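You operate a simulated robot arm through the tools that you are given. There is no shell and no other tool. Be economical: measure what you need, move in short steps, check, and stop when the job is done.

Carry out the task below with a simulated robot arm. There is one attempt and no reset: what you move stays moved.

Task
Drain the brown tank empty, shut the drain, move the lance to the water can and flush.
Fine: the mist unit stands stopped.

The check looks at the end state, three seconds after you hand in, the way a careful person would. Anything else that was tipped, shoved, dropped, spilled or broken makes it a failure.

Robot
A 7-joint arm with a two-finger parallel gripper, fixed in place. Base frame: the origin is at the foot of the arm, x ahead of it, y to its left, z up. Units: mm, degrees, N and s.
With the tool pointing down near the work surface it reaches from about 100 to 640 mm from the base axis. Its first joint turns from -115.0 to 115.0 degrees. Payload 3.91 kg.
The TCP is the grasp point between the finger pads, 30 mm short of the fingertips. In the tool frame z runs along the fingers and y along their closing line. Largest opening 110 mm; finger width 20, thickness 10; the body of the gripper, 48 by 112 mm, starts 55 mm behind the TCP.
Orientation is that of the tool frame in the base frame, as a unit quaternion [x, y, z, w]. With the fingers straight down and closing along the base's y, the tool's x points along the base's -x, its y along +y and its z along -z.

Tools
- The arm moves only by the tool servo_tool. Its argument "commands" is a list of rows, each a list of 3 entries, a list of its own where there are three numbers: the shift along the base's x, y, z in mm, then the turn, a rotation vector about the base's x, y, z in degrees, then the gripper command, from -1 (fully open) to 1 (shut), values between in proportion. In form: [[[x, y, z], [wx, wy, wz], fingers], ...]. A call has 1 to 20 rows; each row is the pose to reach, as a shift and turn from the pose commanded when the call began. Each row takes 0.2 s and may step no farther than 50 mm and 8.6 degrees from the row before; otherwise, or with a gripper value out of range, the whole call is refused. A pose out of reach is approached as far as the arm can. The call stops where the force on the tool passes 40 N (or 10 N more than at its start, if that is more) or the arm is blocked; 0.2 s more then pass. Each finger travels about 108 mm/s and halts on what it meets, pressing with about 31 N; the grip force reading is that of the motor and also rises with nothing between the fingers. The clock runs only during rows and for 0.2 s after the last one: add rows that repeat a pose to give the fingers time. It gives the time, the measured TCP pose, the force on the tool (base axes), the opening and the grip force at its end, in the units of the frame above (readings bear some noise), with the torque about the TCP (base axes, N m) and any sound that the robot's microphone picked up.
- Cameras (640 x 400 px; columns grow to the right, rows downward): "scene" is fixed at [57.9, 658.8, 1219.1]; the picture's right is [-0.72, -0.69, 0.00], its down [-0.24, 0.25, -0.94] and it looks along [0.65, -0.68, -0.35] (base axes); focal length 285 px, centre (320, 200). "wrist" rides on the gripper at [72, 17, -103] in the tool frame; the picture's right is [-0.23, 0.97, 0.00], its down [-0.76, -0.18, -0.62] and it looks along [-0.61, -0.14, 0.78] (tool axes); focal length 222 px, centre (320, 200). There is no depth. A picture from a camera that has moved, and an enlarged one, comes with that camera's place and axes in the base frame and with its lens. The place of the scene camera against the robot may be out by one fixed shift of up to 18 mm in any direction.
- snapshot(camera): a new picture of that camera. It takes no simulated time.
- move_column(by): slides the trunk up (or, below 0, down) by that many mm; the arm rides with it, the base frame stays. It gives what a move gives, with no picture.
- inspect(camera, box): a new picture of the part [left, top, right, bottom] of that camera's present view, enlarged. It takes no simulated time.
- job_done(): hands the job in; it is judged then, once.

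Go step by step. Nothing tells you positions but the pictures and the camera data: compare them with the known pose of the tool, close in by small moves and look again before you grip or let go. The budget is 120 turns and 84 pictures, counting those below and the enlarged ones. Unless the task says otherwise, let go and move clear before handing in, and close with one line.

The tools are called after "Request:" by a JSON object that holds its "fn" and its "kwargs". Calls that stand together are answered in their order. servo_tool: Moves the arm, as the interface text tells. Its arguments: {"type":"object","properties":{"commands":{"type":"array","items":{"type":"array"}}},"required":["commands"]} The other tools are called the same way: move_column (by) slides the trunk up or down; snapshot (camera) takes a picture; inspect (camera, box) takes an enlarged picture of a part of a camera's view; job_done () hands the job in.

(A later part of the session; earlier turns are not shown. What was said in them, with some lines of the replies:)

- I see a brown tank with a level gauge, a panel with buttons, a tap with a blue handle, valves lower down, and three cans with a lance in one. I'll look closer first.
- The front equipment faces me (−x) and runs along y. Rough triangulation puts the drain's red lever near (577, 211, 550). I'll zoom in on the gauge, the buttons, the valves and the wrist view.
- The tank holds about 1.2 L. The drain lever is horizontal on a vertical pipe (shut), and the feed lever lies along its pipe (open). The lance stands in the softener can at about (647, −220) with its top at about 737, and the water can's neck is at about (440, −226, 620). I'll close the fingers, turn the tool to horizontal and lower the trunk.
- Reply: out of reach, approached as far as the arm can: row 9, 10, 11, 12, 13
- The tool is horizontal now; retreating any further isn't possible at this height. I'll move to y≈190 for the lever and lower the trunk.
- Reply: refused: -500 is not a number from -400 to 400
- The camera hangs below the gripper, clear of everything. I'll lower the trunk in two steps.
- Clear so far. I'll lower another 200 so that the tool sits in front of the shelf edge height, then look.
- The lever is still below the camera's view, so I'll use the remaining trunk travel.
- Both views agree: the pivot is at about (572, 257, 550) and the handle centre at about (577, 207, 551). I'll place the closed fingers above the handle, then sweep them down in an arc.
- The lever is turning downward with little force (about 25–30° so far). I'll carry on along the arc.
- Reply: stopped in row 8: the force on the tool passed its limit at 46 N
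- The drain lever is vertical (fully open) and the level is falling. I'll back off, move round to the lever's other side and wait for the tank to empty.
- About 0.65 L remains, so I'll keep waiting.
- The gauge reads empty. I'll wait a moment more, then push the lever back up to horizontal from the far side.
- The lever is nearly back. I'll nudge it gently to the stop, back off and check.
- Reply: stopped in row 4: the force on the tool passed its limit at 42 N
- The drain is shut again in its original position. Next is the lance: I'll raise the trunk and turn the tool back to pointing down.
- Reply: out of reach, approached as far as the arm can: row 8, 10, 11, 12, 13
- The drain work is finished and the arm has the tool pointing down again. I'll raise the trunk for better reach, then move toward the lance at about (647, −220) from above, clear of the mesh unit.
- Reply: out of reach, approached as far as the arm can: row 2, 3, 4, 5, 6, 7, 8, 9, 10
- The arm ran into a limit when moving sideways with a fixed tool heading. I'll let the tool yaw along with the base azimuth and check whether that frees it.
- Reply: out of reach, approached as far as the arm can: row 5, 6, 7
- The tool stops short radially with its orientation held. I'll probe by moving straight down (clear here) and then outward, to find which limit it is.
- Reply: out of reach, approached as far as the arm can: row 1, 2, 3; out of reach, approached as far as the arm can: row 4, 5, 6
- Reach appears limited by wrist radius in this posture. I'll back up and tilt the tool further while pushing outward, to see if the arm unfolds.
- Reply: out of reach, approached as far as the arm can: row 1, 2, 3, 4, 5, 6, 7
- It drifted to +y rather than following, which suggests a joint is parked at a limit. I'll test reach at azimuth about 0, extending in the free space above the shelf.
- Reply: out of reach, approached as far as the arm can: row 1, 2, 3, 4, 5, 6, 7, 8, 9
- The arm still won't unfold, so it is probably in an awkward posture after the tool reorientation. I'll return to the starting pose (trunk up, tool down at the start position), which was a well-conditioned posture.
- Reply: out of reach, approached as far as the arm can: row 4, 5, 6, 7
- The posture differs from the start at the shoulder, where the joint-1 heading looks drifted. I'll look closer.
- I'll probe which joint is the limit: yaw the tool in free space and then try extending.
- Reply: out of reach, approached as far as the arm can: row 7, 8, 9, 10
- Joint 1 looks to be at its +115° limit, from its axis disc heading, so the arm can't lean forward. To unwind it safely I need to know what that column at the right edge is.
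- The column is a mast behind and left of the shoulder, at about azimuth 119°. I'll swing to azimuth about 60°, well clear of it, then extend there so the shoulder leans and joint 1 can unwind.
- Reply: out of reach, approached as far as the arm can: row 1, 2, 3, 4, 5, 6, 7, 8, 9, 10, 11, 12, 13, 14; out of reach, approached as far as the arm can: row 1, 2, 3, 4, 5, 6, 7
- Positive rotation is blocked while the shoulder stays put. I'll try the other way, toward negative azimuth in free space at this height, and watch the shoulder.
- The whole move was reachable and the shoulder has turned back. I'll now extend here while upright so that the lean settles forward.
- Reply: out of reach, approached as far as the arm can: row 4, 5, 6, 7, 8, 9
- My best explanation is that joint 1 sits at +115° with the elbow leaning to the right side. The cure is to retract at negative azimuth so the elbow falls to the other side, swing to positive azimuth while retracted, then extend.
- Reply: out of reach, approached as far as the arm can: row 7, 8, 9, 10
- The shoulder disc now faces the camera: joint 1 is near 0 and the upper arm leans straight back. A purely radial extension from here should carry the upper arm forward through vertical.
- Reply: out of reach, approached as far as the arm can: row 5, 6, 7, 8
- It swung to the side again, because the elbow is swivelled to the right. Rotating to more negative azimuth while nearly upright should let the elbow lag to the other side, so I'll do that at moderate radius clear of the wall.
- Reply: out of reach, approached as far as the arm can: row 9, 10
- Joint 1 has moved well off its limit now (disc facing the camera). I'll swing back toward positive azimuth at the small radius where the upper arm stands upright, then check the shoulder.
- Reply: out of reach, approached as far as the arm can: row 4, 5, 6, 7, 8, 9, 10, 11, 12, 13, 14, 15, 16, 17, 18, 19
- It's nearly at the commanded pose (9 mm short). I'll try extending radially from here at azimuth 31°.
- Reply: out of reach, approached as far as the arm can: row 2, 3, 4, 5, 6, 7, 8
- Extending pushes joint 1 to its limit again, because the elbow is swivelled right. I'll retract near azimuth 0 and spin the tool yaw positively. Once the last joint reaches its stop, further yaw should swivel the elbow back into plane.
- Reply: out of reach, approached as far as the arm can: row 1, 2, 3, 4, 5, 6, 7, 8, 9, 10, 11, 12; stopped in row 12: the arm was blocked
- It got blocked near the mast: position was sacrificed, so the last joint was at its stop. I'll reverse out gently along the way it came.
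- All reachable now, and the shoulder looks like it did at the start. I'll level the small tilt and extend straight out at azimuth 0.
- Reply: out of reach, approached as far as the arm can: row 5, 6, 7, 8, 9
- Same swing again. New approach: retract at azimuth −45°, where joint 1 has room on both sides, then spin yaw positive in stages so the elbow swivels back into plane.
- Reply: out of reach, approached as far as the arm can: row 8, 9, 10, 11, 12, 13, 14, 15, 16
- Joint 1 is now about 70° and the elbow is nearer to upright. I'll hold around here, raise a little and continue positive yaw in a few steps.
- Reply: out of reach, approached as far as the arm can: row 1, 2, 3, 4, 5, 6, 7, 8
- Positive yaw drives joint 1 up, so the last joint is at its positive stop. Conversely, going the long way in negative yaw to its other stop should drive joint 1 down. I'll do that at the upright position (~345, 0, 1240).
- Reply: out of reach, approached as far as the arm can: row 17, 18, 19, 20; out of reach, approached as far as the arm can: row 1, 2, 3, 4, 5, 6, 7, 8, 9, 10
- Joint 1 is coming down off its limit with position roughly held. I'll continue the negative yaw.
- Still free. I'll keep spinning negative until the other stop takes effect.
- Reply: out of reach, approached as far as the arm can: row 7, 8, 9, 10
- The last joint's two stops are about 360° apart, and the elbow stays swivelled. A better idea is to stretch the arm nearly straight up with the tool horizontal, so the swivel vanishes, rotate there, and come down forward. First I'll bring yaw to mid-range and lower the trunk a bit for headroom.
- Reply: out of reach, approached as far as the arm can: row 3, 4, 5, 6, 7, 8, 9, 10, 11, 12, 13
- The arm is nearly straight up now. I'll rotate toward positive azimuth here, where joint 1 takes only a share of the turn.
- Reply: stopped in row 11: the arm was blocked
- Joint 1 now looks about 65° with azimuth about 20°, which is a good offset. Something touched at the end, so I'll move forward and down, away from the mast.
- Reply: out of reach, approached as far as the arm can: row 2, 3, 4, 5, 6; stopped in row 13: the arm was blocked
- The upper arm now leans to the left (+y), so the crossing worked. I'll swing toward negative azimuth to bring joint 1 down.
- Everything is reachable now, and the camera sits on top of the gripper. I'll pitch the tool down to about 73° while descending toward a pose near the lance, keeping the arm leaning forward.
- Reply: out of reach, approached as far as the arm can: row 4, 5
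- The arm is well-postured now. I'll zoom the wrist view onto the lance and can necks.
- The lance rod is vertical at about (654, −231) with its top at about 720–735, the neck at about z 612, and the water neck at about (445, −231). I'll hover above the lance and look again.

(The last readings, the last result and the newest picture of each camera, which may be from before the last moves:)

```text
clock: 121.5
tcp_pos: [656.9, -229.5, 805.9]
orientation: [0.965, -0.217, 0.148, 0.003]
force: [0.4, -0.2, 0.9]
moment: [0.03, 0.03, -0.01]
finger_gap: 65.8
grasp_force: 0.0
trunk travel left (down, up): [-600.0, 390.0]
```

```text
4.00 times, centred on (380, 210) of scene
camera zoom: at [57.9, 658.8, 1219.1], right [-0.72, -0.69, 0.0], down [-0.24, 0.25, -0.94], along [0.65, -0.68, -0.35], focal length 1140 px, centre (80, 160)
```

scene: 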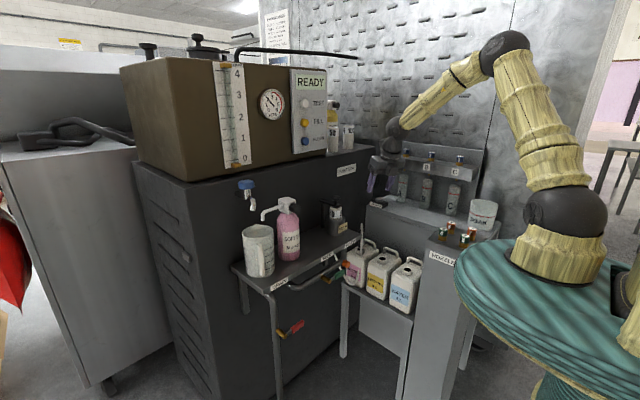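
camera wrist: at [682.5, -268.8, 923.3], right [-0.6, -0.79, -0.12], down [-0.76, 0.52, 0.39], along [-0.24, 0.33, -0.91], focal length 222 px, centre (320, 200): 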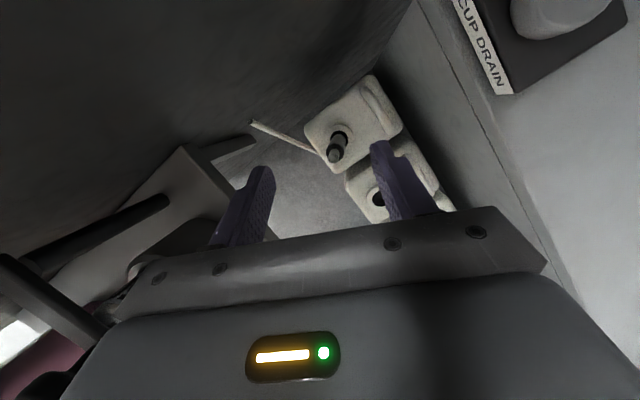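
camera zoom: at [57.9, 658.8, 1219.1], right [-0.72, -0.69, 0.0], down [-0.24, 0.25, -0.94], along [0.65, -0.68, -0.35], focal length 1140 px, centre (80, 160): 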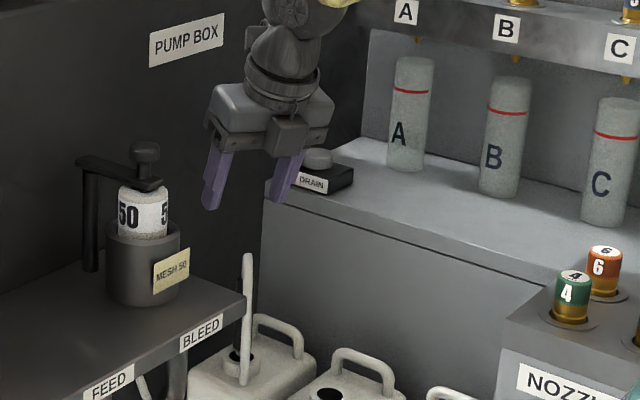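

The lance top is at about (657, −235), almost directly under the TCP. I'll centre and descend with fingers open, then close gently.

Request:
{"fn": "servo_tool", "kwargs": {"commands": [[[0, -5.5, -20], [0, 0, 0], -0.2], [[0, -5.5, -45], [0, 0, 0], -0.2], [[0, -5.5, -70], [0, 0, 0], -0.2], [[0, -5.5, -90], [0, 0, 0], -0.2], [[0, -5.5, -98], [0, 0, 0], -0.2], [[0, -5.5, -98], [0, 0, 0], -0.2]]}}

Request:
{"fn": "snapshot", "kwargs": {"camera": "wrist"}}

Request:
{"fn": "inspect", "kwargs": {"camera": "scene", "box": [300, 180, 420, 255]}}

```text
clock: 122.9
tcp_pos: [657.5, -233.7, 707.9]
orientation: [0.965, -0.217, 0.148, 0.001]
force: [-0.2, -0.2, 0.6]
moment: [-0.01, 0.0, -0.01]
finger_gap: 66.0
grasp_force: 0.1
trunk travel left (down, up): [-600.0, 390.0]
```

```text
13 pictures are left
camera wrist: at [682.8, -274.1, 825.6], right [-0.61, -0.79, -0.12], down [-0.76, 0.52, 0.39], along [-0.24, 0.33, -0.91], focal length 222 px, centre (320, 200)
```

wrist: 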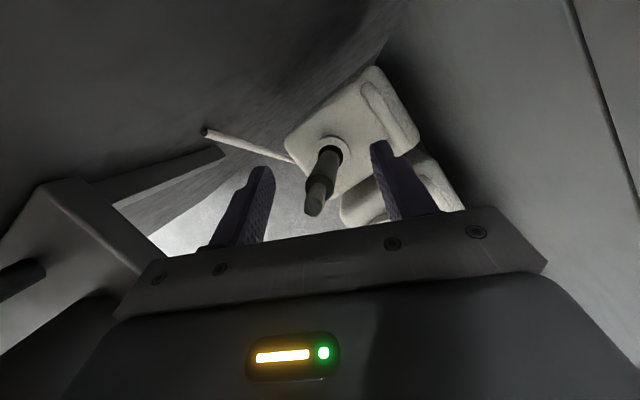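

```text
5.33 times, centred on (360, 218) of scene
camera zoom: at [57.9, 658.8, 1219.1], right [-0.72, -0.69, 0.0], down [-0.24, 0.25, -0.94], along [0.65, -0.68, -0.35], focal length 1520 px, centre (107, 107)
```

zoom: 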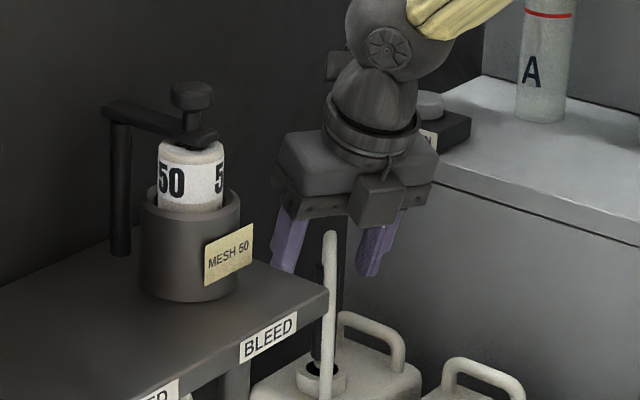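

The lance stands between the fingers. I'll close on it.

Request:
{"fn": "servo_tool", "kwargs": {"commands": [[[0, 0, 0], [0, 0, 0], 0.3], [[0, 0, 0], [0, 0, 0], 0.7], [[0, 0, 0], [0, 0, 0], 1], [[0, 0, 0], [0, 0, 0], 1], [[0, 0, 0], [0, 0, 0], 1]]}}

Request:
{"fn": "inspect", "kwargs": {"camera": "wrist", "box": [220, 90, 460, 240]}}

```text
clock: 124.1
tcp_pos: [657.1, -234.5, 707.5]
orientation: [0.965, -0.217, 0.147, 0.004]
force: [0.3, -1.8, 1.2]
moment: [-0.51, 0.0, -0.02]
finger_gap: 18.3
grasp_force: 30.6
trunk travel left (down, up): [-600.0, 390.0]
```

```text
2.67 times, centred on (340, 165) of wrist
camera zoom: at [682.5, -274.4, 825.9], right [-0.61, -0.79, -0.12], down [-0.76, 0.52, 0.39], along [-0.24, 0.33, -0.91], focal length 592 px, centre (267, 293)
```

zoom: 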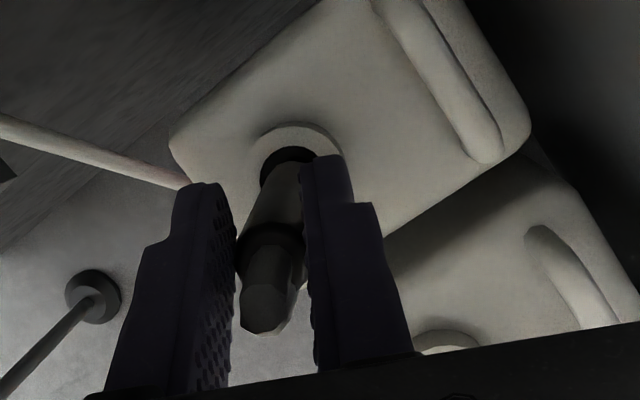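

I have a firm grip on the lance (18 mm). I'll lift it with the trunk in two steps, checking between them.

Request:
{"fn": "move_column", "kwargs": {"by": 60}}

Request:
{"fn": "move_column", "kwargs": {"by": 170}}

Request:
{"fn": "inspect", "kwargs": {"camera": "scene", "box": [300, 150, 460, 300]}}

```text
clock: 125.1
tcp_pos: [656.0, -233.9, 768.2]
orientation: [0.965, -0.217, 0.148, 0.002]
force: [-1.5, -1.3, -1.0]
moment: [-0.44, -0.02, 0.0]
finger_gap: 18.9
grasp_force: 30.9
trunk travel left (down, up): [-660.0, 330.0]
```

```text
clock: 127.0
tcp_pos: [655.8, -234.7, 936.0]
orientation: [0.965, -0.217, 0.148, 0.001]
force: [-0.4, 0.0, -1.6]
moment: [0.0, 0.03, 0.02]
finger_gap: 18.3
grasp_force: 31.3
trunk travel left (down, up): [-830.0, 160.0]
```

```text
2.67 times, centred on (380, 225) of scene
camera zoom: at [57.9, 658.8, 1219.1], right [-0.72, -0.69, 0.0], down [-0.24, 0.25, -0.94], along [0.65, -0.68, -0.35], focal length 760 px, centre (160, 133)
```

zoom: 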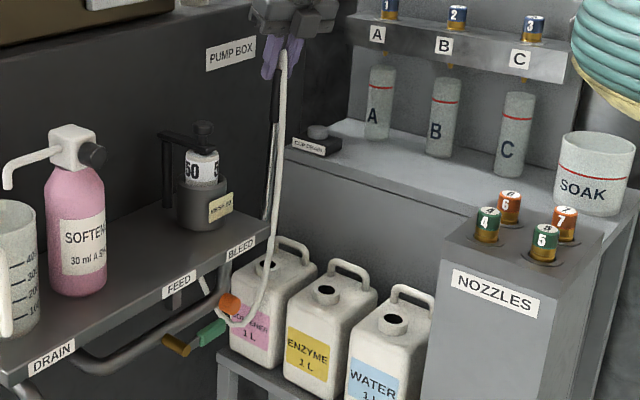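

The lance is clear of the softener can (bottom at about z 698) and hangs vertical. I'll carry it over toward the water can and yaw +30° about the vertical so the gripper will clear the nozzle cabinet, then look.

Request:
{"fn": "servo_tool", "kwargs": {"commands": [[[-25, 0, 5], [0, 0, 4], 1], [[-50, 1, 10], [0, 0, 8], 1], [[-80, 2, 10], [0, 0, 12], 1], [[-110, 2, 10], [0, 0, 17], 1], [[-140, 3, 10], [0, 0, 22], 1], [[-165, 4, 10], [0, 0, 27], 1], [[-185, 5, 10], [0, 0, 31], 1], [[-200, 5, 10], [0, 0, 31], 1], [[-200, 5, 10], [0, 0, 31], 1], [[-200, 5, 10], [0, 0, 31], 1]]}}

Request:
{"fn": "snapshot", "kwargs": {"camera": "wrist"}}

Request:
{"fn": "inspect", "kwargs": {"camera": "scene", "box": [340, 150, 500, 300]}}

```text
clock: 129.2
tcp_pos: [455.6, -229.2, 948.1]
orientation: [0.988, 0.047, 0.143, -0.038]
force: [0.2, 0.1, -0.2]
moment: [-0.01, -0.03, 0.01]
finger_gap: 18.1
grasp_force: 30.7
trunk travel left (down, up): [-830.0, 160.0]
```

```text
9 pictures are left
camera wrist: at [498.8, -250.0, 1065.8], right [-0.11, -0.99, -0.12], down [-0.92, 0.06, 0.39], along [-0.38, 0.16, -0.91], focal length 222 px, centre (320, 200)
```

wrist: 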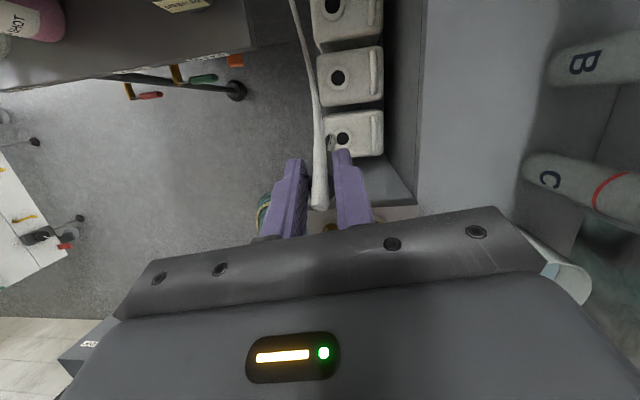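

```text
2.67 times, centred on (420, 225) of scene
camera zoom: at [57.9, 658.8, 1219.1], right [-0.72, -0.69, 0.0], down [-0.24, 0.25, -0.94], along [0.65, -0.68, -0.35], focal length 760 px, centre (53, 133)
```

zoom: 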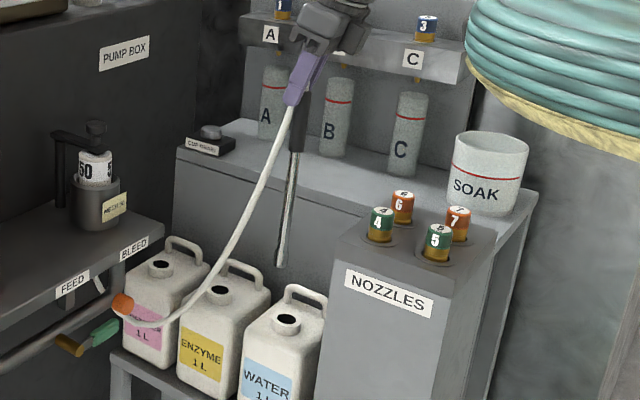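

The water neck is at about (441, −231, 612), and the lance hangs vertical with its bottom at about z 703. I'll centre over the neck, lower to just above it, and check.

Request:
{"fn": "servo_tool", "kwargs": {"commands": [[[-7, -1, 0], [0, 0, 0], 1], [[-14.5, -2, 0], [0, 0, 0], 1], [[-14.5, -2, -20], [0, 0, 0], 1], [[-14.5, -2, -45], [0, 0, 0], 1], [[-14.5, -2, -70], [0, 0, 0], 1], [[-14.5, -2, -70], [0, 0, 0], 1], [[-14.5, -2, -70], [0, 0, 0], 1]]}}

Request:
{"fn": "inspect", "kwargs": {"camera": "scene", "box": [370, 220, 450, 290]}}

Request:
{"fn": "inspect", "kwargs": {"camera": "wrist", "box": [260, 60, 420, 210]}}

```text
clock: 130.8
tcp_pos: [440.9, -231.2, 876.3]
orientation: [0.988, 0.048, 0.143, -0.038]
force: [-0.6, 0.3, -1.3]
moment: [-0.02, -0.01, -0.01]
finger_gap: 18.4
grasp_force: 31.4
trunk travel left (down, up): [-830.0, 160.0]
```

```text
5.71 times, centred on (410, 255) of scene
camera zoom: at [57.9, 658.8, 1219.1], right [-0.72, -0.69, 0.0], down [-0.24, 0.25, -0.94], along [0.65, -0.68, -0.35], focal length 1628 px, centre (-194, -114)
```

zoom: 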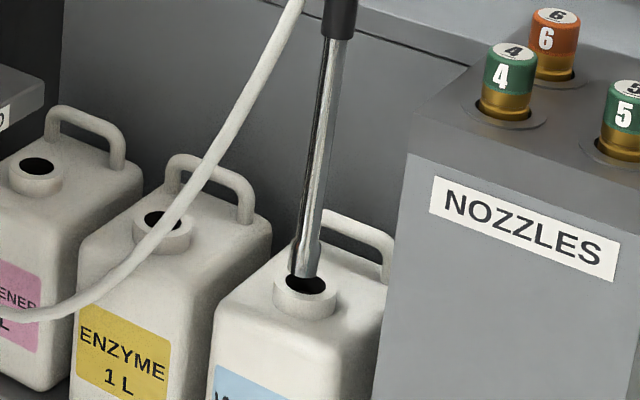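

```text
2.67 times, centred on (340, 135) of wrist
camera zoom: at [483.9, -251.9, 995.9], right [-0.11, -0.99, -0.12], down [-0.92, 0.06, 0.39], along [-0.38, 0.16, -0.91], focal length 592 px, centre (267, 373)
```

zoom: 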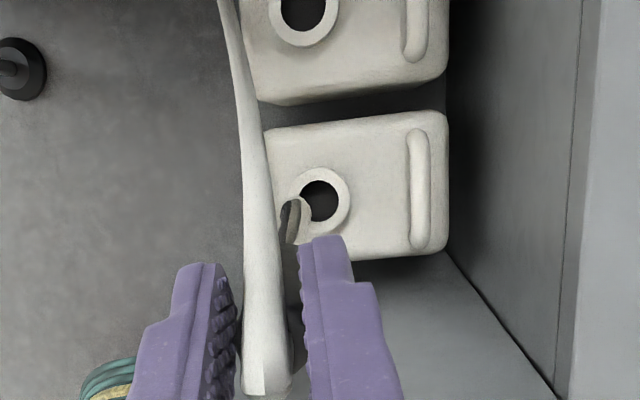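

The lance foot sits about 14 mm toward +y of the hole (a ~3° tilt in the grip). I'll rotate the tool −3.3° about x to square it, then lower in guarded steps.

Request:
{"fn": "servo_tool", "kwargs": {"commands": [[[0, 0, 0], [-1.6, 0, 0], 1], [[0, 0, 0], [-3.3, 0, 0], 1], [[0, 0, 0], [-3.3, 0, 0], 1], [[0, 0, -8], [-3.3, 0, 0], 1], [[0, 0, -8], [-3.3, 0, 0], 1]]}}

Request:
{"fn": "inspect", "kwargs": {"camera": "wrist", "box": [260, 60, 420, 210]}}

```text
clock: 132.0
tcp_pos: [442.1, -231.2, 868.7]
orientation: [0.989, 0.052, 0.141, -0.009]
force: [-1.0, 0.0, -1.6]
moment: [-0.02, -0.03, -0.01]
finger_gap: 18.1
grasp_force: 30.8
trunk travel left (down, up): [-830.0, 160.0]
```

```text
2.67 times, centred on (340, 135) of wrist
camera zoom: at [484.5, -244.8, 988.7], right [-0.11, -0.99, -0.07], down [-0.92, 0.08, 0.39], along [-0.38, 0.1, -0.92], focal length 592 px, centre (267, 373)
```

zoom: 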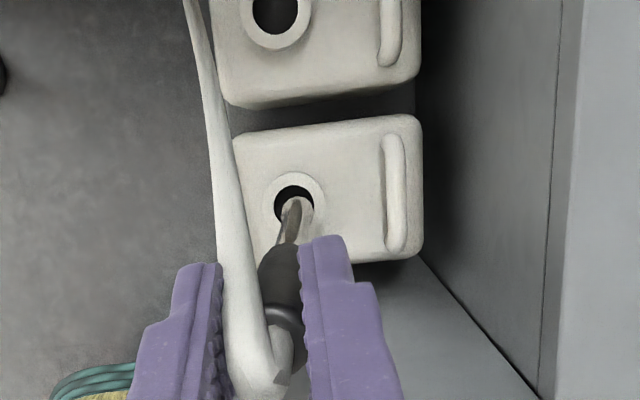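

The foot is now over the hole within about 3 mm. I'll lower in guarded steps.

Request:
{"fn": "servo_tool", "kwargs": {"commands": [[[-1, 2, -8], [0, 0, 0], 1], [[-1, 2, -18], [0, 0, 0], 1], [[-1, 2, -28], [0, 0, 0], 1], [[-1, 2, -40], [0, 0, 0], 1], [[-1, 2, -52], [0, 0, 0], 1], [[-1, 2, -64], [0, 0, 0], 1], [[-1, 2, -76], [0, 0, 0], 1], [[-1, 2, -88], [0, 0, 0], 1], [[-1, 2, -100], [0, 0, 0], 1], [[-1, 2, -110], [0, 0, 0], 1], [[-1, 2, -120], [0, 0, 0], 1]]}}

Request:
{"fn": "inspect", "kwargs": {"camera": "scene", "box": [350, 190, 450, 290]}}

```text
clock: 134.4
tcp_pos: [441.7, -229.2, 749.9]
orientation: [0.988, 0.052, 0.142, -0.009]
force: [-0.4, 0.6, -2.0]
moment: [0.0, 0.0, -0.05]
finger_gap: 18.3
grasp_force: 31.6
trunk travel left (down, up): [-830.0, 160.0]
```

```text
4.00 times, centred on (400, 240) of scene
camera zoom: at [57.9, 658.8, 1219.1], right [-0.72, -0.69, 0.0], down [-0.24, 0.25, -0.94], along [0.65, -0.68, -0.35], focal length 1140 px, centre (0, 40)
```

zoom: 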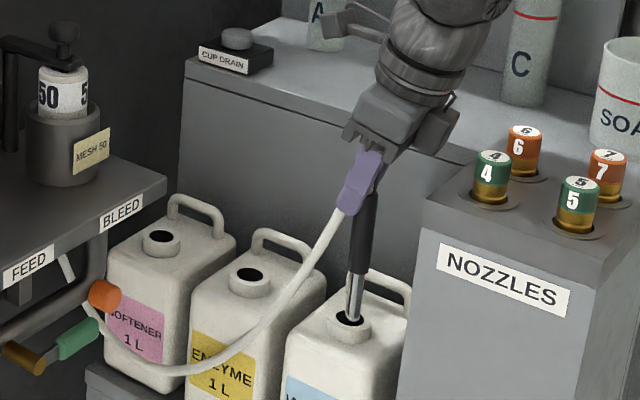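

The lance is going into the water can's neck cleanly, with no contact. I'll continue to the original seating height.

Request:
{"fn": "servo_tool", "kwargs": {"commands": [[[0, 0, -8], [0, 0, 0], 1], [[0, 0, -16], [0, 0, 0], 1], [[0, 0, -24], [0, 0, 0], 1], [[0, 0, -30], [0, 0, 0], 1], [[0, 0, -35], [0, 0, 0], 1], [[0, 0, -39], [0, 0, 0], 1], [[0, 0, -39], [0, 0, 0], 1]]}}

```text
clock: 136.0
tcp_pos: [440.9, -229.7, 710.4]
orientation: [0.988, 0.052, 0.142, -0.009]
force: [0.8, -0.3, -0.5]
moment: [-0.02, -0.22, 0.01]
finger_gap: 18.5
grasp_force: 31.0
trunk travel left (down, up): [-830.0, 160.0]
```

It's seated at about the original height. I'll go down a touch more, open slowly, and rise straight up.

Request:
{"fn": "servo_tool", "kwargs": {"commands": [[[0, 0, -2], [0, 0, 0], 1], [[0, 0, -2], [0, 0, 0], 0.6], [[0, 0, -2], [0, 0, 0], 0.3], [[0, 0, -2], [0, 0, 0], 0], [[0, 0, -2], [0, 0, 0], -0.2], [[0, 0, -2], [0, 0, 0], -0.2], [[0, 0, 15], [0, 0, 0], -0.2], [[0, 0, 40], [0, 0, 0], -0.2], [[0, 0, 70], [0, 0, 0], -0.2], [[0, 0, 105], [0, 0, 0], -0.2], [[0, 0, 140], [0, 0, 0], -0.2], [[0, 0, 180], [0, 0, 0], -0.2], [[0, 0, 180], [0, 0, 0], -0.2]]}}

Request:
{"fn": "inspect", "kwargs": {"camera": "scene", "box": [330, 150, 490, 310]}}

```text
clock: 138.8
tcp_pos: [442.1, -230.2, 890.2]
orientation: [0.989, 0.052, 0.141, -0.009]
force: [-1.1, -0.2, 0.1]
moment: [0.03, -0.01, 0.0]
finger_gap: 66.0
grasp_force: 0.0
trunk travel left (down, up): [-830.0, 160.0]
```

```text
2.50 times, centred on (410, 230) of scene
camera zoom: at [57.9, 658.8, 1219.1], right [-0.72, -0.69, 0.0], down [-0.24, 0.25, -0.94], along [0.65, -0.68, -0.35], focal length 712 px, centre (95, 125)
```

zoom: 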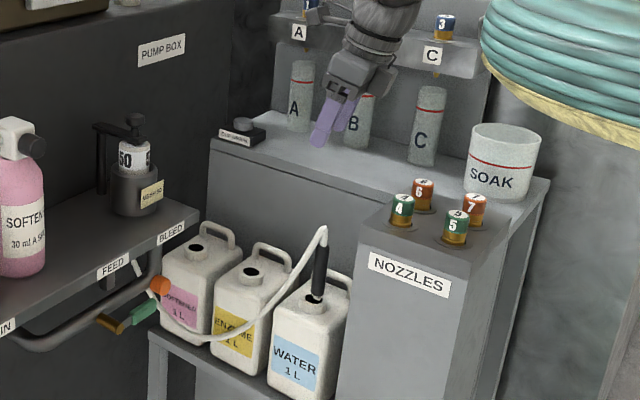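

The lance stands in the water can, clear of everything. Two earlier wrist views agree on the FLUSH button at (753, −15, 1067). I'll rise, turn the tool horizontal with fingers closed, and line up in front of it.

Request:
{"fn": "servo_tool", "kwargs": {"commands": [[[5, 0, 30], [0, 0, 0], 0.5], [[20, 20, 50], [0.4, -7.4, -0.5], 1], [[40, 42, 68], [0.8, -14.8, -1], 1], [[60, 64, 84], [1.2, -22.1, -1.5], 1], [[80, 86, 100], [1.6, -29.5, -2], 1], [[100, 108, 115], [2, -36.9, -2.5], 1], [[120, 130, 130], [2.3, -44.3, -3.1], 1], [[140, 152, 143], [2.7, -51.7, -3.6], 1], [[160, 174, 155], [3.1, -59, -4.1], 1], [[180, 196, 166], [3.5, -66.4, -4.6], 1], [[198, 215, 177], [3.9, -73.8, -5.1], 1], [[198, 215, 177], [3.9, -73.8, -5.1], 1], [[198, 215, 177], [3.9, -73.8, -5.1], 1]]}}

Request:
{"fn": "snapshot", "kwargs": {"camera": "wrist"}}

```text
clock: 141.6
tcp_pos: [639.1, -14.5, 1066.7]
orientation: [0.706, 0.002, 0.708, -0.001]
force: [-0.4, 0.1, -0.5]
moment: [-0.05, 0.03, -0.02]
finger_gap: 0.0
grasp_force: 30.8
trunk travel left (down, up): [-830.0, 160.0]
```

```text
2 pictures are left
camera wrist: at [535.1, -32.8, 1139.0], right [0.0, -0.97, -0.23], down [-0.62, 0.18, -0.76], along [0.78, 0.14, -0.6], focal length 222 px, centre (320, 200)
```

wrist: 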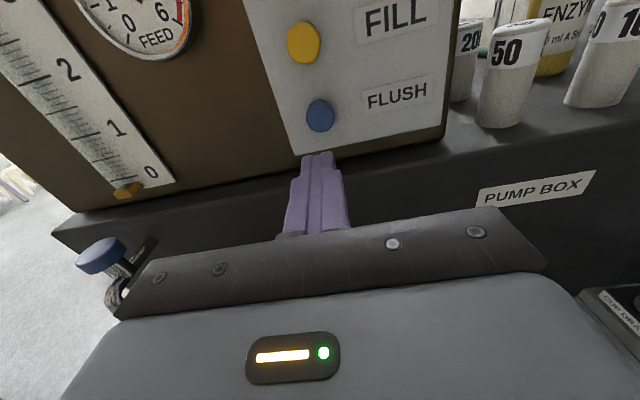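

The tip is lined up with FLUSH (refined to y −16, z 1069). I'll approach, press in small guarded steps and withdraw.

Request:
{"fn": "servo_tool", "kwargs": {"commands": [[[30, -1.5, 2.5], [0, 0, 0], 1], [[60, -1.5, 2.5], [0, 0, 0], 1], [[72, -1.5, 2.5], [0, 0, 0], 1], [[78, -1.5, 2.5], [0, 0, 0], 1], [[81, -1.5, 2.5], [0, 0, 0], 1], [[84, -1.5, 2.5], [0, 0, 0], 1], [[86, -1.5, 2.5], [0, 0, 0], 1], [[88, -1.5, 2.5], [0, 0, 0], 1]]}}

```text
clock: 143.4
tcp_pos: [726.5, -15.5, 1071.1]
orientation: [0.705, 0.002, 0.709, -0.001]
force: [-13.0, -4.3, -0.7]
moment: [0.02, 0.01, -0.14]
finger_gap: 0.0
grasp_force: 31.0
trunk travel left (down, up): [-830.0, 160.0]
heard: click
```

A click: the button registered. I'll withdraw and give the flush time to run.

Request:
{"fn": "servo_tool", "kwargs": {"commands": [[[-10, 0, 0], [0, 0, 0], 1], [[-40, 0, 0], [0, 0, 0], 1], [[-80, 0, 0], [0, 0, 0], 1], [[-120, 0, 10], [0, 0, 0], 1], [[-140, 0, 30], [0, 0, 0], 1], [[-140, 0, 30], [0, 0, 0], 1], [[-140, 0, 30], [0, 0, 0], 1], [[-140, 0, 30], [0, 0, 0], 1], [[-140, 0, 30], [0, 0, 0], 1], [[-140, 0, 30], [0, 0, 0], 1], [[-140, 0, 30], [0, 0, 0], 1], [[-140, 0, 30], [0, 0, 0], 1], [[-140, 0, 30], [0, 0, 0], 1], [[-140, 0, 30], [0, 0, 0], 1], [[-140, 0, 30], [0, 0, 0], 1], [[-140, 0, 30], [0, 0, 0], 1]]}}

Request:
{"fn": "snapshot", "kwargs": {"camera": "scene"}}

```text
clock: 146.8
tcp_pos: [588.0, -16.7, 1100.4]
orientation: [0.705, 0.004, 0.709, 0.001]
force: [-0.5, 0.5, -0.4]
moment: [-0.02, 0.03, 0.0]
finger_gap: 0.0
grasp_force: 31.2
trunk travel left (down, up): [-830.0, 160.0]
```

```text
1 pictures are left
```

scene: 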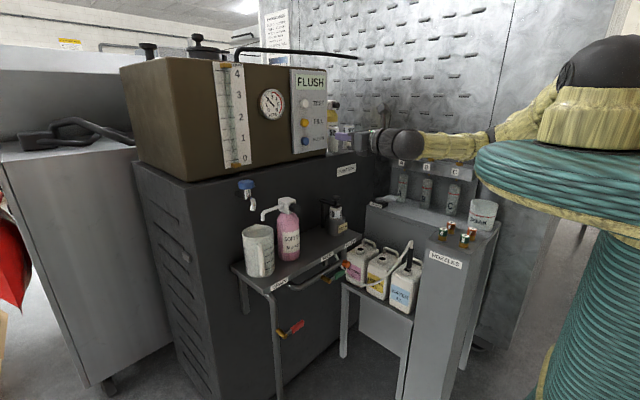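

The panel reads FLUSH. I'll wait for it to run, listening, before a final look.

Request:
{"fn": "servo_tool", "kwargs": {"commands": [[[0, 0, 0], [0, 0, 0], 1], [[0, 0, 0], [0, 0, 0], 1], [[0, 0, 0], [0, 0, 0], 1], [[0, 0, 0], [0, 0, 0], 1], [[0, 0, 0], [0, 0, 0], 1], [[0, 0, 0], [0, 0, 0], 1], [[0, 0, 0], [0, 0, 0], 1], [[0, 0, 0], [0, 0, 0], 1], [[0, 0, 0], [0, 0, 0], 1], [[0, 0, 0], [0, 0, 0], 1], [[0, 0, 0], [0, 0, 0], 1], [[0, 0, 0], [0, 0, 0], 1], [[0, 0, 0], [0, 0, 0], 1], [[0, 0, 0], [0, 0, 0], 1], [[0, 0, 0], [0, 0, 0], 1], [[0, 0, 0], [0, 0, 0], 1], [[0, 0, 0], [0, 0, 0], 1], [[0, 0, 0], [0, 0, 0], 1], [[0, 0, 0], [0, 0, 0], 1], [[0, 0, 0], [0, 0, 0], 1]]}}

Request:
{"fn": "servo_tool", "kwargs": {"commands": [[[0, 0, 0], [0, 0, 0], 1], [[0, 0, 0], [0, 0, 0], 1], [[0, 0, 0], [0, 0, 0], 1], [[0, 0, 0], [0, 0, 0], 1], [[0, 0, 0], [0, 0, 0], 1], [[0, 0, 0], [0, 0, 0], 1], [[0, 0, 0], [0, 0, 0], 1], [[0, 0, 0], [0, 0, 0], 1], [[0, 0, 0], [0, 0, 0], 1], [[0, 0, 0], [0, 0, 0], 1], [[0, 0, 0], [0, 0, 0], 1], [[0, 0, 0], [0, 0, 0], 1], [[0, 0, 0], [0, 0, 0], 1], [[0, 0, 0], [0, 0, 0], 1], [[0, 0, 0], [0, 0, 0], 1], [[0, 0, 0], [0, 0, 0], 1], [[0, 0, 0], [0, 0, 0], 1], [[0, 0, 0], [0, 0, 0], 1], [[0, 0, 0], [0, 0, 0], 1], [[0, 0, 0], [0, 0, 0], 1]]}}

Request:
{"fn": "servo_tool", "kwargs": {"commands": [[[0, 0, 0], [0, 0, 0], 1], [[0, 0, 0], [0, 0, 0], 1], [[0, 0, 0], [0, 0, 0], 1], [[0, 0, 0], [0, 0, 0], 1], [[0, 0, 0], [0, 0, 0], 1], [[0, 0, 0], [0, 0, 0], 1], [[0, 0, 0], [0, 0, 0], 1], [[0, 0, 0], [0, 0, 0], 1], [[0, 0, 0], [0, 0, 0], 1], [[0, 0, 0], [0, 0, 0], 1], [[0, 0, 0], [0, 0, 0], 1], [[0, 0, 0], [0, 0, 0], 1], [[0, 0, 0], [0, 0, 0], 1], [[0, 0, 0], [0, 0, 0], 1], [[0, 0, 0], [0, 0, 0], 1], [[0, 0, 0], [0, 0, 0], 1], [[0, 0, 0], [0, 0, 0], 1], [[0, 0, 0], [0, 0, 0], 1], [[0, 0, 0], [0, 0, 0], 1], [[0, 0, 0], [0, 0, 0], 1]]}}

Request:
{"fn": "servo_tool", "kwargs": {"commands": [[[0, 0, 0], [0, 0, 0], 1], [[0, 0, 0], [0, 0, 0], 1], [[0, 0, 0], [0, 0, 0], 1], [[0, 0, 0], [0, 0, 0], 1], [[0, 0, 0], [0, 0, 0], 1], [[0, 0, 0], [0, 0, 0], 1], [[0, 0, 0], [0, 0, 0], 1], [[0, 0, 0], [0, 0, 0], 1], [[0, 0, 0], [0, 0, 0], 1], [[0, 0, 0], [0, 0, 0], 1], [[0, 0, 0], [0, 0, 0], 1], [[0, 0, 0], [0, 0, 0], 1], [[0, 0, 0], [0, 0, 0], 1], [[0, 0, 0], [0, 0, 0], 1], [[0, 0, 0], [0, 0, 0], 1], [[0, 0, 0], [0, 0, 0], 1], [[0, 0, 0], [0, 0, 0], 1], [[0, 0, 0], [0, 0, 0], 1], [[0, 0, 0], [0, 0, 0], 1], [[0, 0, 0], [0, 0, 0], 1]]}}

```text
clock: 151.0
tcp_pos: [588.5, -17.6, 1101.9]
orientation: [0.705, 0.003, 0.709, 0.002]
force: [-0.1, 0.0, 0.2]
moment: [-0.03, -0.05, 0.02]
finger_gap: 0.1
grasp_force: 30.3
trunk travel left (down, up): [-830.0, 160.0]
```

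```text
clock: 155.2
tcp_pos: [587.1, -17.0, 1100.9]
orientation: [0.705, 0.003, 0.709, 0.001]
force: [0.2, 0.4, 0.9]
moment: [0.03, -0.02, 0.01]
finger_gap: 0.0
grasp_force: 30.9
trunk travel left (down, up): [-830.0, 160.0]
```

```text
clock: 159.4
tcp_pos: [587.9, -16.7, 1101.5]
orientation: [0.705, 0.003, 0.709, 0.002]
force: [-0.2, -0.4, -0.4]
moment: [0.03, 0.03, -0.01]
finger_gap: 0.0
grasp_force: 30.9
trunk travel left (down, up): [-830.0, 160.0]
```

```text
clock: 163.6
tcp_pos: [588.3, -17.2, 1100.9]
orientation: [0.705, 0.003, 0.709, 0.002]
force: [-0.8, -0.5, 0.5]
moment: [-0.02, -0.03, 0.01]
finger_gap: 0.0
grasp_force: 30.4
trunk travel left (down, up): [-830.0, 160.0]
```

One last look at the panel and the overall scene.

Request:
{"fn": "inspect", "kwargs": {"camera": "scene", "box": [190, 40, 450, 340]}}

```text
1.33 times, centred on (320, 190) of scene
camera zoom: at [57.9, 658.8, 1219.1], right [-0.72, -0.69, 0.0], down [-0.24, 0.25, -0.94], along [0.65, -0.68, -0.35], focal length 380 px, centre (320, 213)
```

zoom: 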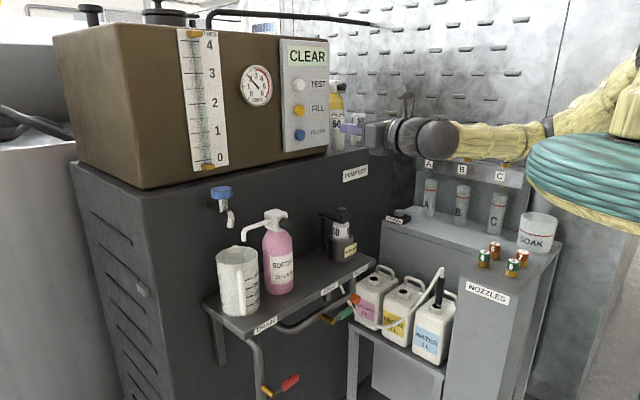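

The panel reads CLEAR, so the flush has finished. The tank is empty, the drain is shut, the lance is in the water can and the arm is clear.

Request:
{"fn": "job_done", "kwargs": {}}

```text
The job is handed in.
```

The job is done and handed in: the brown tank is drained empty, the drain is shut, the lance is in the water can, and the flush ran until the panel read CLEAR.
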